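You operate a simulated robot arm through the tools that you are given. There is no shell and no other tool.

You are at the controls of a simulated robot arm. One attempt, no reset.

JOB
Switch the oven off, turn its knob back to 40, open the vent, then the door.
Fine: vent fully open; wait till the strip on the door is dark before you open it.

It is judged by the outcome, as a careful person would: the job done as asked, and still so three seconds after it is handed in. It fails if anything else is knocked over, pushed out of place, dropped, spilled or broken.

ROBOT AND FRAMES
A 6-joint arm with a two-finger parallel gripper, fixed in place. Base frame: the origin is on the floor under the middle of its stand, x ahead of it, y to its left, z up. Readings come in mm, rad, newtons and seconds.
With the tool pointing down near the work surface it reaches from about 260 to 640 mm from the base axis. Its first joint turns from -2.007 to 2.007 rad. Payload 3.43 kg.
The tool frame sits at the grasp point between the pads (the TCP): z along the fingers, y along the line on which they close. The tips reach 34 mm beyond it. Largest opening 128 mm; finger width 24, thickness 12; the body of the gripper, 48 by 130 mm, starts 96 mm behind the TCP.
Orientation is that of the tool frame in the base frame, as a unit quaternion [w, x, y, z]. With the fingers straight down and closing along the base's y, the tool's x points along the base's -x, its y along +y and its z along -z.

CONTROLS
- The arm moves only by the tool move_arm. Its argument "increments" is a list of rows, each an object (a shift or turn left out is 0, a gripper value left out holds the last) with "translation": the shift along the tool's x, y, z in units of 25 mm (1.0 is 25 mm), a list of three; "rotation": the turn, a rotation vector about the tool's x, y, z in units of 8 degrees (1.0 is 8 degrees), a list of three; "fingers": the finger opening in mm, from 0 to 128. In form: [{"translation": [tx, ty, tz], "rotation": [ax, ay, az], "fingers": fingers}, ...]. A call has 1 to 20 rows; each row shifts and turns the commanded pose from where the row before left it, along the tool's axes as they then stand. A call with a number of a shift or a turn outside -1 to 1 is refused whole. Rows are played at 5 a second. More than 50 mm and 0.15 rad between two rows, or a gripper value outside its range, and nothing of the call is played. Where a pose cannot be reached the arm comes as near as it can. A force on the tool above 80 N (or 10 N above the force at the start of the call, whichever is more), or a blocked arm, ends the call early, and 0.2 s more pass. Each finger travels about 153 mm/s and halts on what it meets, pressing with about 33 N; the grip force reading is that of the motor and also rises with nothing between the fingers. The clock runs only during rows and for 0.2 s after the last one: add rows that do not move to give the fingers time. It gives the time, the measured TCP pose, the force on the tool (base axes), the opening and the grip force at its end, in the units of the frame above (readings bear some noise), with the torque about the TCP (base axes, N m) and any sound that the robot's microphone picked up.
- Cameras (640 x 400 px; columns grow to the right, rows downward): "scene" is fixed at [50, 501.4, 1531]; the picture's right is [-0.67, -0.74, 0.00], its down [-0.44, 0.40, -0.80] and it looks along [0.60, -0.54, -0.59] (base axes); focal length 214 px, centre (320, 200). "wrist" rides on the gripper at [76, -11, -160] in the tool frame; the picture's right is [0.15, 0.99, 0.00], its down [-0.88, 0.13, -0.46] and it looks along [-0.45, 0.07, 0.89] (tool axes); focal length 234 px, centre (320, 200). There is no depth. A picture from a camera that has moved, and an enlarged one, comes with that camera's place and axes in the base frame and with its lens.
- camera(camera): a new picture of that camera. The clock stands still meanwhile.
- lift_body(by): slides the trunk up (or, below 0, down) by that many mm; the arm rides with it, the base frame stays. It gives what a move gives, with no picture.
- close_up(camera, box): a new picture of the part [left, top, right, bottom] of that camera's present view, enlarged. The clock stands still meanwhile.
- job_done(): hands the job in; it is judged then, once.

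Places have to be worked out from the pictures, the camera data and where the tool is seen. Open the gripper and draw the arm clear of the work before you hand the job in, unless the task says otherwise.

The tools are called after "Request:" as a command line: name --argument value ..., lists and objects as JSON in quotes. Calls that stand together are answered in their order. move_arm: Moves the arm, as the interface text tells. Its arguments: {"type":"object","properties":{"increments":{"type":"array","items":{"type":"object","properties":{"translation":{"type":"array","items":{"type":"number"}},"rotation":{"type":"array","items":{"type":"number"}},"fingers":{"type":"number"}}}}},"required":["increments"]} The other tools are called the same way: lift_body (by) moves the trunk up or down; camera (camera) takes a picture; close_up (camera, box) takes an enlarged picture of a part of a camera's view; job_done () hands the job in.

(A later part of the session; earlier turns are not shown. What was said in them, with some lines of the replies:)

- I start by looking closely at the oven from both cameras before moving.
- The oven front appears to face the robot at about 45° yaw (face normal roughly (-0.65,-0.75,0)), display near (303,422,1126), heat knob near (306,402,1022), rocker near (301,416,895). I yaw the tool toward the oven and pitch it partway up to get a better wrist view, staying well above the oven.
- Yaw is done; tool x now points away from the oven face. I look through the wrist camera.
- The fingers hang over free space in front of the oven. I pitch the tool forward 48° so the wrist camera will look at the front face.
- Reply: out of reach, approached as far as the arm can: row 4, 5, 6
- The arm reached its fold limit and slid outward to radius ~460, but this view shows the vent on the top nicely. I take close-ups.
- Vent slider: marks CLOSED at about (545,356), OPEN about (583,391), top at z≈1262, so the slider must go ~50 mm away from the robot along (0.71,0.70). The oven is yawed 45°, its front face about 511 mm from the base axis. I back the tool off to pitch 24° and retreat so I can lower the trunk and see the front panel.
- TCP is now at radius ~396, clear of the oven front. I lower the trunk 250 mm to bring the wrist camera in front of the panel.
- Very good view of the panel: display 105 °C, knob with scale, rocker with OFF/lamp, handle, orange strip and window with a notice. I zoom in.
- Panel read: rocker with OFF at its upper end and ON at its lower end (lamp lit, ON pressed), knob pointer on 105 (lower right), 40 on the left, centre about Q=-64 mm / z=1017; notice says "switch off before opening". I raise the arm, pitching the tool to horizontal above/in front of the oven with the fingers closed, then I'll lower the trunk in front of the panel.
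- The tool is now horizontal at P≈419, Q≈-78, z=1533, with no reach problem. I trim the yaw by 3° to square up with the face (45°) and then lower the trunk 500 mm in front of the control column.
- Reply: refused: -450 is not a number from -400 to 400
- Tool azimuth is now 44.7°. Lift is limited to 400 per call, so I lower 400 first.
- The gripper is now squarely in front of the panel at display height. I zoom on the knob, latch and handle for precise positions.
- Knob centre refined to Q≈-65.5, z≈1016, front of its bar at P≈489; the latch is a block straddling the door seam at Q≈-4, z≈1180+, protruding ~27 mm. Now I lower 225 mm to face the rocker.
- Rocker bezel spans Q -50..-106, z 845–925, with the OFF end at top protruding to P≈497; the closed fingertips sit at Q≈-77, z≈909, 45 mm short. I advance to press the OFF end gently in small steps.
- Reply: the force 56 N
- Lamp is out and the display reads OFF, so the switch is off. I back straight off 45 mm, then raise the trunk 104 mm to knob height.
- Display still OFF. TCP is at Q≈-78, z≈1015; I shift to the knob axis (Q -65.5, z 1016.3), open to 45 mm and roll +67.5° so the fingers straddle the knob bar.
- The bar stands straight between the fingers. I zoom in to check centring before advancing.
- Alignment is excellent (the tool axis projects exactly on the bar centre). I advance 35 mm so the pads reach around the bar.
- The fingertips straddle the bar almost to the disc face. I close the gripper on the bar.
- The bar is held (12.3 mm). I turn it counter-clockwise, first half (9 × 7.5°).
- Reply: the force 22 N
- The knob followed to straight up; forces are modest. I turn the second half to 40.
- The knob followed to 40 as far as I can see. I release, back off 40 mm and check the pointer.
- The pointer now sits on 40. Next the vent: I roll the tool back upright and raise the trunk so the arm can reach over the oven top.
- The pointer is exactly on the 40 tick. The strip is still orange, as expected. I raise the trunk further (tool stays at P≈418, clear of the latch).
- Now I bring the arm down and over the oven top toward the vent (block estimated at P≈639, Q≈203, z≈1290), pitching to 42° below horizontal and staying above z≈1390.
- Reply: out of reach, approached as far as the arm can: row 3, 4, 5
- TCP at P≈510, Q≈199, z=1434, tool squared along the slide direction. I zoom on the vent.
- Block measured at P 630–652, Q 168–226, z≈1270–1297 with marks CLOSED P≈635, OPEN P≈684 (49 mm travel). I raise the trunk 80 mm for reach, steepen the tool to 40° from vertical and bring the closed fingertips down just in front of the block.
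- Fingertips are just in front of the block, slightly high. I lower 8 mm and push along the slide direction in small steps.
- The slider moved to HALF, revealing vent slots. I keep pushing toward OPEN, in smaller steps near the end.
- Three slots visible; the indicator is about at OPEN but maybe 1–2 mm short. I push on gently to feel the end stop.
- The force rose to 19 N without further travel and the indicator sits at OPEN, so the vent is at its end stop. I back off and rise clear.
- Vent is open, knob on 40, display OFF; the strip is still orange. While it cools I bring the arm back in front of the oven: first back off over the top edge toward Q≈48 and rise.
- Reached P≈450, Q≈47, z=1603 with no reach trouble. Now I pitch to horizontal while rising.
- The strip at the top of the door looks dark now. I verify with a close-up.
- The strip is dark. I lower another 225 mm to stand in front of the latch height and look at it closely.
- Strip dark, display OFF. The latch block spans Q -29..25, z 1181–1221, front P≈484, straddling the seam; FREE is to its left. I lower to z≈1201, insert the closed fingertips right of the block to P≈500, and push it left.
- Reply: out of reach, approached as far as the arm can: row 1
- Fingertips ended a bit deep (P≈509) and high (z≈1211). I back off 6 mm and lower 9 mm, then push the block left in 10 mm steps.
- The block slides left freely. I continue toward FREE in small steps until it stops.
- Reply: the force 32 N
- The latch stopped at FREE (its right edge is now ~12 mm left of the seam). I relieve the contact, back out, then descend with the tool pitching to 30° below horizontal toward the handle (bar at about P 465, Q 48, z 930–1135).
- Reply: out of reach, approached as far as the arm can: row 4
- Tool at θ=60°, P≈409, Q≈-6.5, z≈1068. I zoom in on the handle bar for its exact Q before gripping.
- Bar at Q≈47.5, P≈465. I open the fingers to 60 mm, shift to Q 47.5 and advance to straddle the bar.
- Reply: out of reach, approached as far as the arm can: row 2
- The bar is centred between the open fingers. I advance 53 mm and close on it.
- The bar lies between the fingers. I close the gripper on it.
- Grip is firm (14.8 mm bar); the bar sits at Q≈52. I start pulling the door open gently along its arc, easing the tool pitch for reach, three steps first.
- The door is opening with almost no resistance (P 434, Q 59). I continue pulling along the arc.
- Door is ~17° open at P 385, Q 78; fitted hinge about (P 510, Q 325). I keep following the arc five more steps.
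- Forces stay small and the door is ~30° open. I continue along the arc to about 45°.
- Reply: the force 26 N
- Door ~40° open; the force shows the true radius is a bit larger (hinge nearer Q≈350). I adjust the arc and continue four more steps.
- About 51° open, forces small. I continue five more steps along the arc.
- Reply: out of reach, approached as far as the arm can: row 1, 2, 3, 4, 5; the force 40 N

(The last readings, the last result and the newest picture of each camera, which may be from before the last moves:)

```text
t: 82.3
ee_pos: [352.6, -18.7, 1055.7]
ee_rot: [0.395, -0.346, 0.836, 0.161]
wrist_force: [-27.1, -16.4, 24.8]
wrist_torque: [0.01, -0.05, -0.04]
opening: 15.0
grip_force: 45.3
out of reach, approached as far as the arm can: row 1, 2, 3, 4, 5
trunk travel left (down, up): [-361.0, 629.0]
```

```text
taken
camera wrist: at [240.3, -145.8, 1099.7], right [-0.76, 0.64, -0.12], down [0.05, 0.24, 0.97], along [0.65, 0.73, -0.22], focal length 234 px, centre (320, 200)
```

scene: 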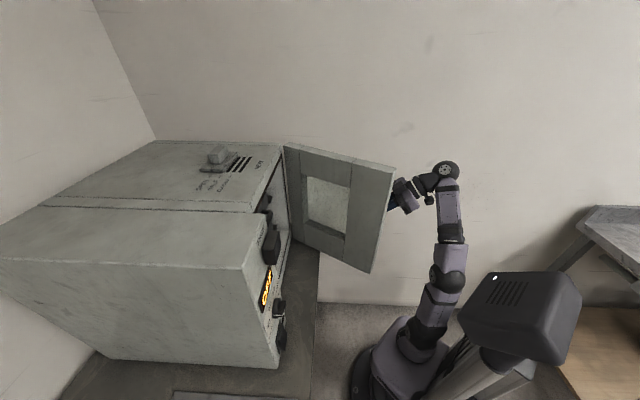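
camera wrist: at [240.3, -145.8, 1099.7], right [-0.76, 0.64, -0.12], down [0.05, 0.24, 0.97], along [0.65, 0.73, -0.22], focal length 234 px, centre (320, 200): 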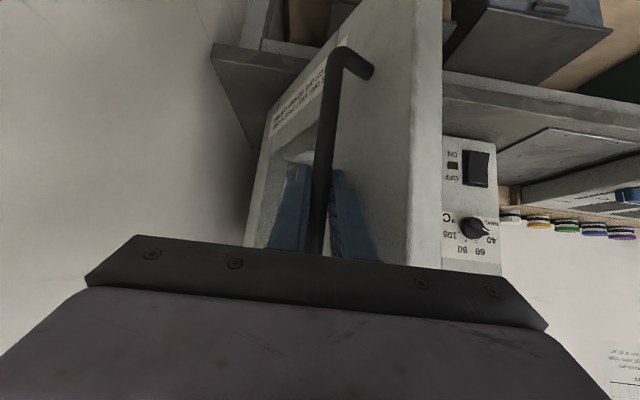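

The arm hit its reach limit at about 62° of door opening. I loosen the grip to 32 mm (still straddling the bar) and shift the arm lower relative to the trunk so I can continue.

Request:
move_arm --increments '[{"fingers": 32}, {}, {}]'

Request:
close_up --camera "wrist" --box '[200, 20, 440, 260]'

Request:
close_up --camera "scene" --box '[260, 120, 480, 290]'

```text
t: 83.1
ee_pos: [361.6, -16.4, 1051.7]
ee_rot: [0.39, -0.345, 0.838, 0.162]
wrist_force: [3.4, -1.2, -15.2]
wrist_torque: [-0.81, -0.29, -0.55]
opening: 30.5
grip_force: 0.2
trunk travel left (down, up): [-361.0, 629.0]
```

```text
1.67 times, centred on (320, 140) of wrist
camera zoom: at [247.5, -144.1, 1097.4], right [-0.76, 0.64, -0.11], down [0.06, 0.24, 0.97], along [0.64, 0.73, -0.23], focal length 390 px, centre (320, 300)
```

zoom: 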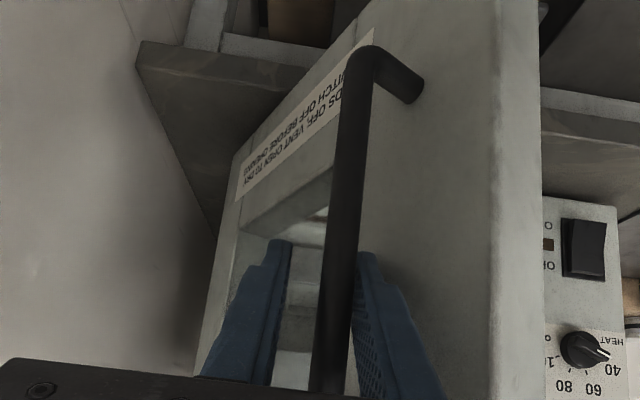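

```text
2.35 times, centred on (370, 205) of scene
camera zoom: at [50.0, 501.4, 1531.0], right [-0.67, -0.74, 0.0], down [-0.44, 0.4, -0.8], along [0.6, -0.54, -0.59], focal length 505 px, centre (202, 188)
```

zoom: 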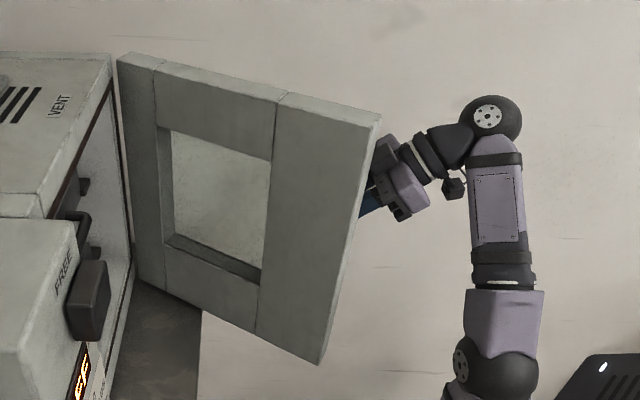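

Fingers are loosened; a small residual contact force shows. I move the arm down 25 mm and re-check.

Request:
move_arm --increments '[{"translation": [0.383, 0, 0.32]}, {"translation": [0.383, 0, 0.32]}, {}]'

Request:
close_up --camera "wrist" --box '[200, 20, 440, 260]'

```text
t: 83.9
ee_pos: [358.2, -15.2, 1030.6]
ee_rot: [0.391, -0.347, 0.837, 0.162]
wrist_force: [0.1, 1.1, 0.7]
wrist_torque: [-0.04, -0.01, 0.0]
opening: 32.2
grip_force: 0.9
trunk travel left (down, up): [-361.0, 629.0]
```

```text
1.67 times, centred on (320, 140) of wrist
camera zoom: at [245.8, -143.3, 1074.0], right [-0.77, 0.63, -0.11], down [0.06, 0.25, 0.97], along [0.64, 0.73, -0.23], focal length 390 px, centre (320, 300)
```

zoom: 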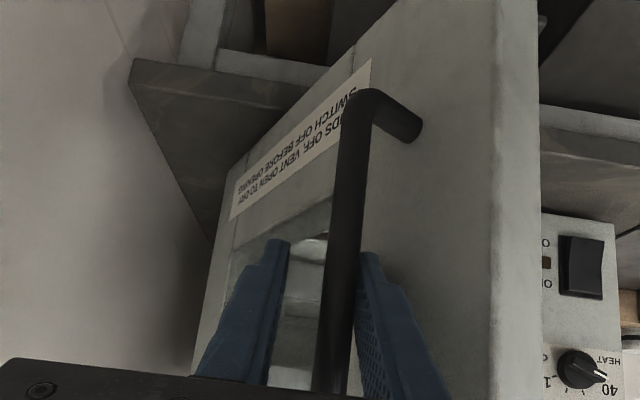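

Free now. I lower another 35 mm, raise the trunk 60, and lower the arm again 55, keeping between the handle's ends.

Request:
move_arm --increments '[{"translation": [0.536, 0, 0.45]}, {"translation": [0.536, 0, 0.45]}, {}]'

Request:
lift_body --by 60

Request:
move_arm --increments '[{"translation": [0.613, 0, 0.514]}, {"translation": [0.613, 0, 0.514]}, {"translation": [0.3, 0, 0.25]}, {}]'

Request:
lift_body --by 50

Request:
camera --camera "wrist"

Request:
camera --camera "scene"

```text
t: 84.7
ee_pos: [358.8, -15.9, 994.0]
ee_rot: [0.39, -0.347, 0.837, 0.162]
wrist_force: [0.0, 0.3, -1.3]
wrist_torque: [-0.02, 0.01, 0.04]
opening: 32.3
grip_force: 0.0
trunk travel left (down, up): [-361.0, 629.0]
```

```text
t: 85.7
ee_pos: [358.8, -15.2, 1053.3]
ee_rot: [0.391, -0.347, 0.837, 0.162]
wrist_force: [-0.3, -0.6, 0.0]
wrist_torque: [0.02, -0.03, 0.01]
opening: 31.9
grip_force: 0.1
trunk travel left (down, up): [-421.0, 569.0]
```

```text
t: 86.7
ee_pos: [359.5, -16.3, 1004.8]
ee_rot: [0.391, -0.346, 0.837, 0.161]
wrist_force: [-0.5, 1.3, -0.1]
wrist_torque: [-0.04, -0.03, -0.04]
opening: 31.9
grip_force: 0.0
trunk travel left (down, up): [-421.0, 569.0]
```

```text
t: 87.6
ee_pos: [359.0, -14.9, 1053.9]
ee_rot: [0.39, -0.347, 0.837, 0.162]
wrist_force: [0.2, 1.0, -1.1]
wrist_torque: [0.01, 0.01, 0.01]
opening: 32.1
grip_force: 0.0
trunk travel left (down, up): [-471.0, 519.0]
```

```text
taken
camera wrist: at [246.0, -143.1, 1098.8], right [-0.77, 0.63, -0.11], down [0.06, 0.25, 0.97], along [0.64, 0.73, -0.23], focal length 234 px, centre (320, 200)
```

wrist: 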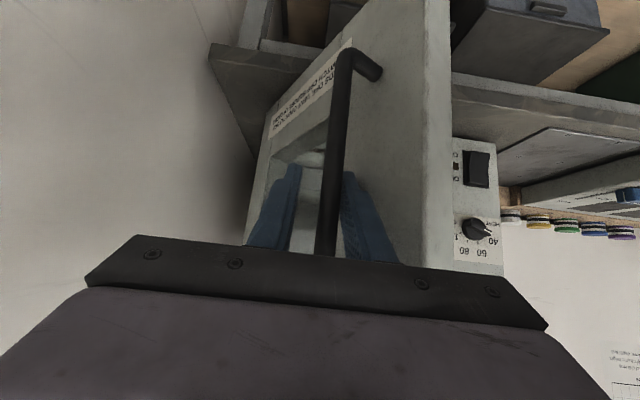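

```text
taken
```

scene: 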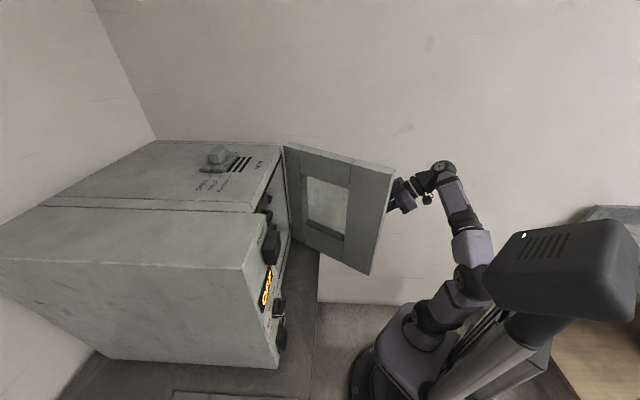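

The arm now has reach margin. I re-grip the bar.

Request:
move_arm --increments '[{"fingers": 0}, {}, {}]'

```text
t: 88.4
ee_pos: [357.5, -16.3, 1054.4]
ee_rot: [0.39, -0.347, 0.837, 0.162]
wrist_force: [-9.8, -6.2, -0.2]
wrist_torque: [-1.33, 0.21, -0.07]
opening: 14.9
grip_force: 45.3
trunk travel left (down, up): [-471.0, 519.0]
```

Gripped again at P 241, Q 264. I continue opening along the arc toward ~75–80°.

Request:
move_arm --increments '[{"translation": [0.12, -0.524, -0.14]}, {"translation": [0.09, -0.504, -0.107]}, {"translation": [0.07, -0.512, -0.08]}, {"translation": [0.049, -0.512, -0.058]}, {}]'

Request:
camera --camera "scene"

```text
t: 89.6
ee_pos: [386.3, -60.7, 1055.2]
ee_rot: [0.391, -0.346, 0.837, 0.162]
wrist_force: [-2.0, -2.7, -1.2]
wrist_torque: [-0.09, -1.03, 0.03]
opening: 14.7
grip_force: 45.2
trunk travel left (down, up): [-471.0, 519.0]
```

```text
taken
```

scene: 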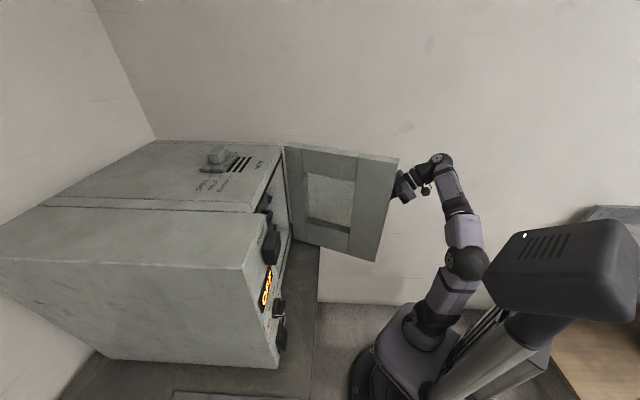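

Now ~73° open with negligible force. Three more steps to about 80°.

Request:
move_arm --increments '[{"translation": [0.04, -0.516, -0.048]}, {"translation": [0.02, -0.516, -0.024]}, {"translation": [0, -0.516, 0]}, {}]'

Request:
camera --camera "scene"

Request:
camera --camera "wrist"

```text
t: 90.6
ee_pos: [411.5, -90.1, 1055.6]
ee_rot: [0.392, -0.346, 0.837, 0.161]
wrist_force: [-1.0, -1.6, 5.2]
wrist_torque: [-0.53, -0.38, -0.02]
opening: 14.6
grip_force: 45.4
trunk travel left (down, up): [-471.0, 519.0]
```

```text
taken
```

scene: 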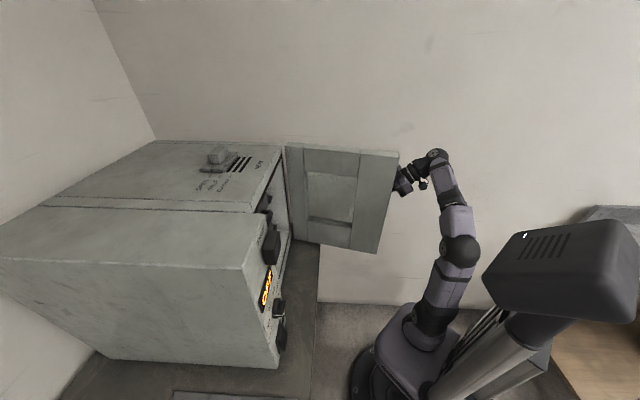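

```text
taken
camera wrist: at [298.3, -217.6, 1098.8], right [-0.76, 0.63, -0.11], down [0.06, 0.25, 0.97], along [0.64, 0.73, -0.23], focal length 234 px, centre (320, 200)
```

wrist: 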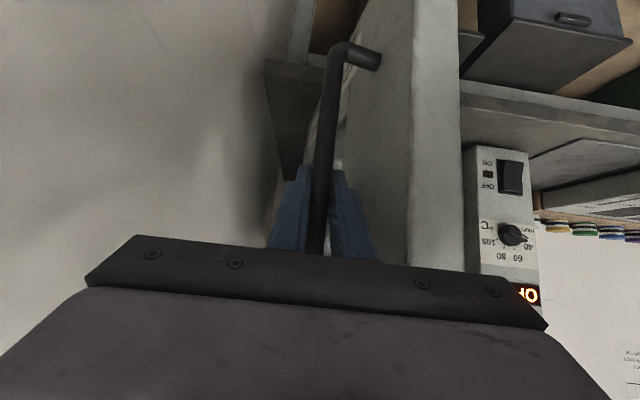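

The door stands ~80° open. I release the handle (34 mm opening) and retreat straight back from it.

Request:
move_arm --increments '[{"fingers": 34}, {}, {"translation": [0.386, 0, -0.46]}, {"translation": [0.514, 0, -0.613]}, {"translation": [0.514, 0, -0.613]}, {"translation": [0.514, 0, -0.613]}, {"translation": [0.3, 0, -0.35]}, {}]'

Request:
camera --camera "scene"

Request:
camera --camera "wrist"

```text
t: 92.4
ee_pos: [351.7, -151.5, 1053.9]
ee_rot: [0.391, -0.347, 0.837, 0.161]
wrist_force: [-0.6, -0.3, 0.0]
wrist_torque: [-0.01, -0.01, -0.01]
opening: 33.9
grip_force: 0.0
trunk travel left (down, up): [-471.0, 519.0]
```

```text
taken
```

scene: 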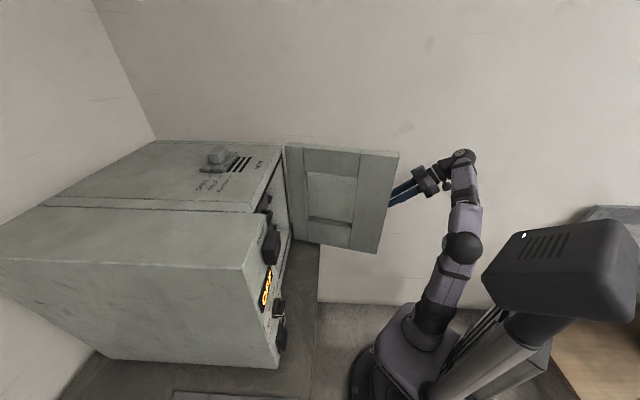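

```text
taken
camera wrist: at [237.6, -278.9, 1098.9], right [-0.77, 0.63, -0.11], down [0.06, 0.25, 0.97], along [0.64, 0.73, -0.23], focal length 234 px, centre (320, 200)
```

wrist: 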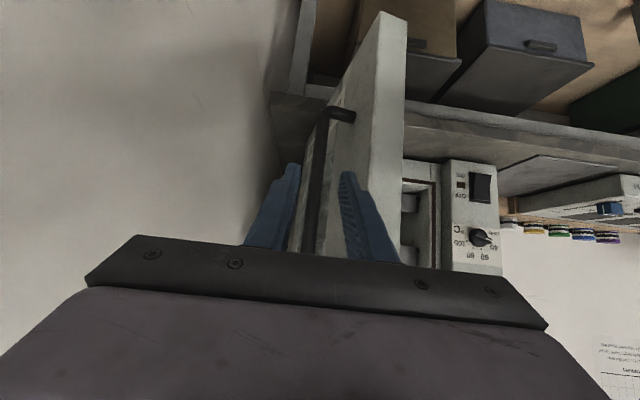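

Clear of the handle; the door stays put. I move the tool 50 mm further away from the door and raise the trunk so the arm is clear of the work.

Request:
move_arm --increments '[{"translation": [0, -0.8, 0]}, {"translation": [0, -0.8, 0]}, {"fingers": 80}, {}]'

Request:
lift_body --by 300

Request:
camera --camera "scene"

Request:
camera --camera "wrist"

Request:
close_up --camera "scene" --box '[180, 130, 340, 230]'

Request:
close_up --camera "scene" --box '[230, 220, 330, 380]'

```text
t: 93.4
ee_pos: [379.4, -178.8, 1054.0]
ee_rot: [0.39, -0.347, 0.838, 0.161]
wrist_force: [-0.5, -0.3, 0.1]
wrist_torque: [-0.01, -0.01, 0.01]
opening: 79.8
grip_force: 0.0
trunk travel left (down, up): [-471.0, 519.0]
```

```text
t: 96.4
ee_pos: [380.1, -178.4, 1353.3]
ee_rot: [0.39, -0.347, 0.837, 0.162]
wrist_force: [-0.1, 0.4, -0.5]
wrist_torque: [0.02, 0.02, 0.04]
opening: 79.9
grip_force: 0.1
trunk travel left (down, up): [-771.0, 219.0]
```

```text
taken
```

scene: 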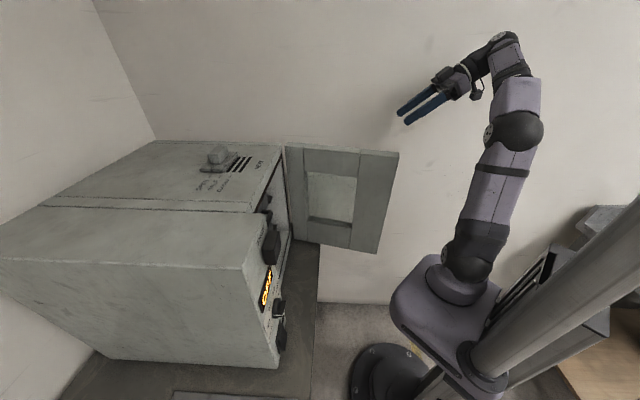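

```text
taken
camera wrist: at [266.2, -306.8, 1398.9], right [-0.77, 0.63, -0.11], down [0.06, 0.25, 0.97], along [0.64, 0.73, -0.23], focal length 234 px, centre (320, 200)
```

wrist: 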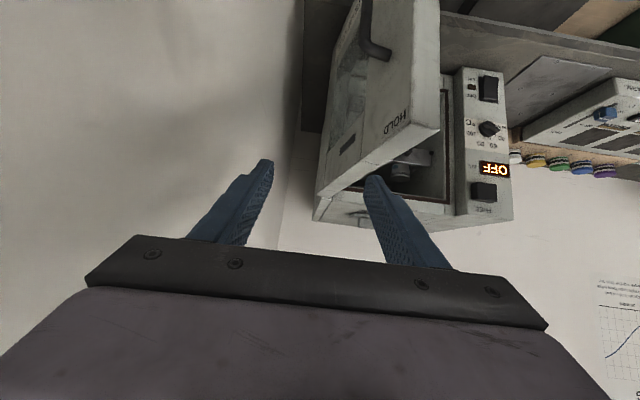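

```text
4.00 times, centred on (260, 180) of scene
camera zoom: at [50.0, 501.4, 1531.0], right [-0.67, -0.74, 0.0], down [-0.44, 0.4, -0.8], along [0.6, -0.54, -0.59], focal length 858 px, centre (560, 280)
```

zoom: 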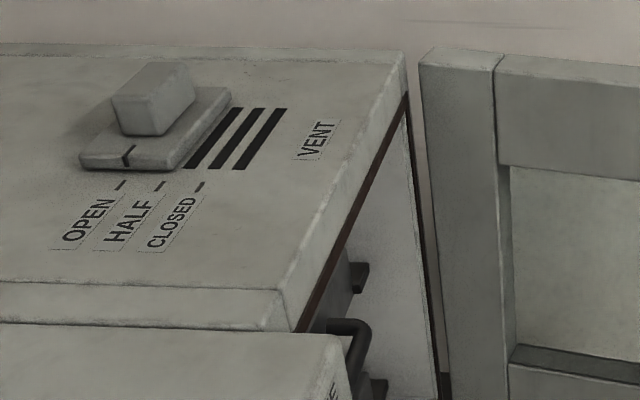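

```text
2.50 times, centred on (280, 300) of scene
camera zoom: at [50.0, 501.4, 1531.0], right [-0.67, -0.74, 0.0], down [-0.44, 0.4, -0.8], along [0.6, -0.54, -0.59], focal length 536 px, centre (420, -50)
```

zoom: 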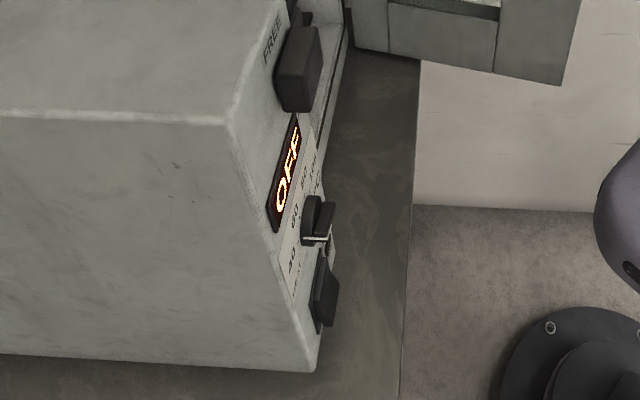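

Everything looks in place. I double-check the vent slider against its OPEN mark, the knob and the door strip at higher zoom.

Request:
close_up --camera "scene" --box '[190, 130, 270, 200]'

Request:
close_up --camera "wrist" --box '[430, 50, 540, 220]'

Request:
close_up --camera "wrist" --box '[300, 50, 450, 230]'

```text
5.71 times, centred on (230, 165) of scene
camera zoom: at [50.0, 501.4, 1531.0], right [-0.67, -0.74, 0.0], down [-0.44, 0.4, -0.8], along [0.6, -0.54, -0.59], focal length 1226 px, centre (834, 400)
```

zoom: 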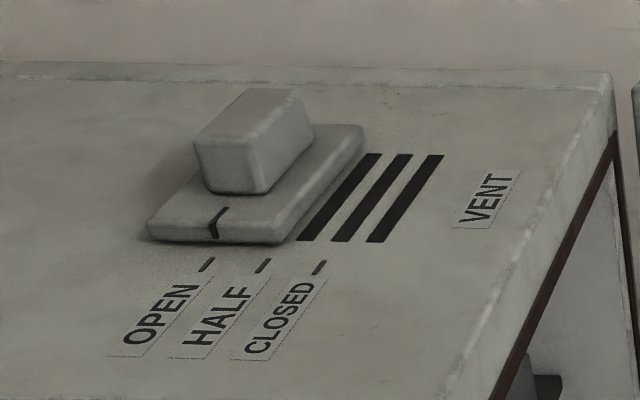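

```text
2.35 times, centred on (485, 135) of wrist
camera zoom: at [266.2, -306.8, 1398.9], right [-0.77, 0.63, -0.11], down [0.06, 0.25, 0.97], along [0.64, 0.73, -0.23], focal length 551 px, centre (-68, 353)
```

zoom: 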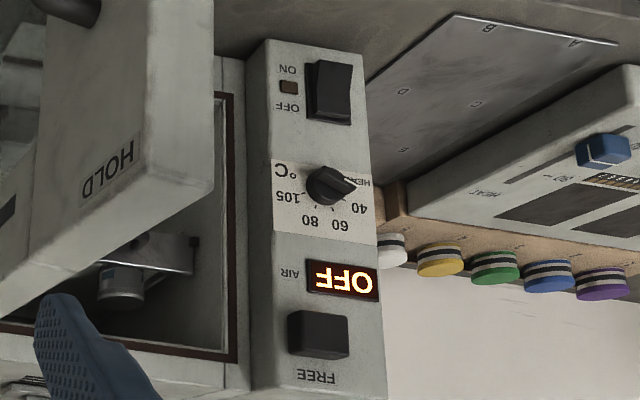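

```text
2.22 times, centred on (375, 140) of wrist
camera zoom: at [266.2, -306.8, 1398.9], right [-0.77, 0.63, -0.11], down [0.06, 0.25, 0.97], along [0.64, 0.73, -0.23], focal length 520 px, centre (198, 333)
```

zoom: 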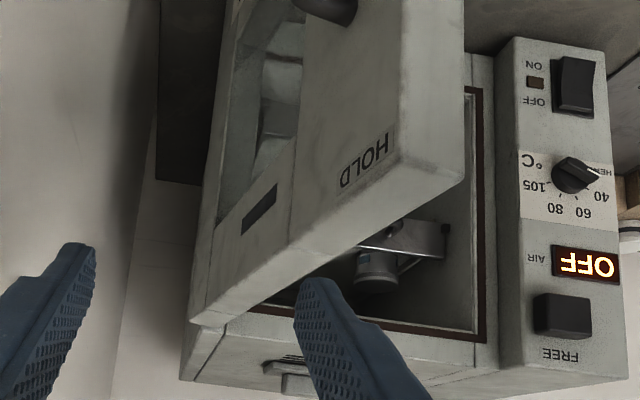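

Switch OFF with the lamp out, knob on 40, vent slider at OPEN, latch at FREE, strip dark, and the door about 80° open and staying there. The gripper is open and clear, so I hand the job in.

Request:
job_done

```text
The job is handed in.
```

The oven is off, its knob is back on 40, the vent is fully open, and the door is open. I did the steps in the order you gave.

- **Switch:** I pressed the rocker to OFF. The lamp went out and the display reads OFF.
- **Knob:** I turned it from 105 back to 40. The pointer sits on the 40 tick.
- **Vent:** I pushed the slider to its end stop. The indicator lines up with OPEN and all three slots are uncovered.
- **Strip:** The door strip was dark before I touched the latch or the handle.
- **Door:** I slid the latch to FREE and pulled the door to about 80°. It had not moved several seconds after I let go.

I didn't see anything knocked or moved out of place. The gripper is open and the arm is raised clear of the oven.
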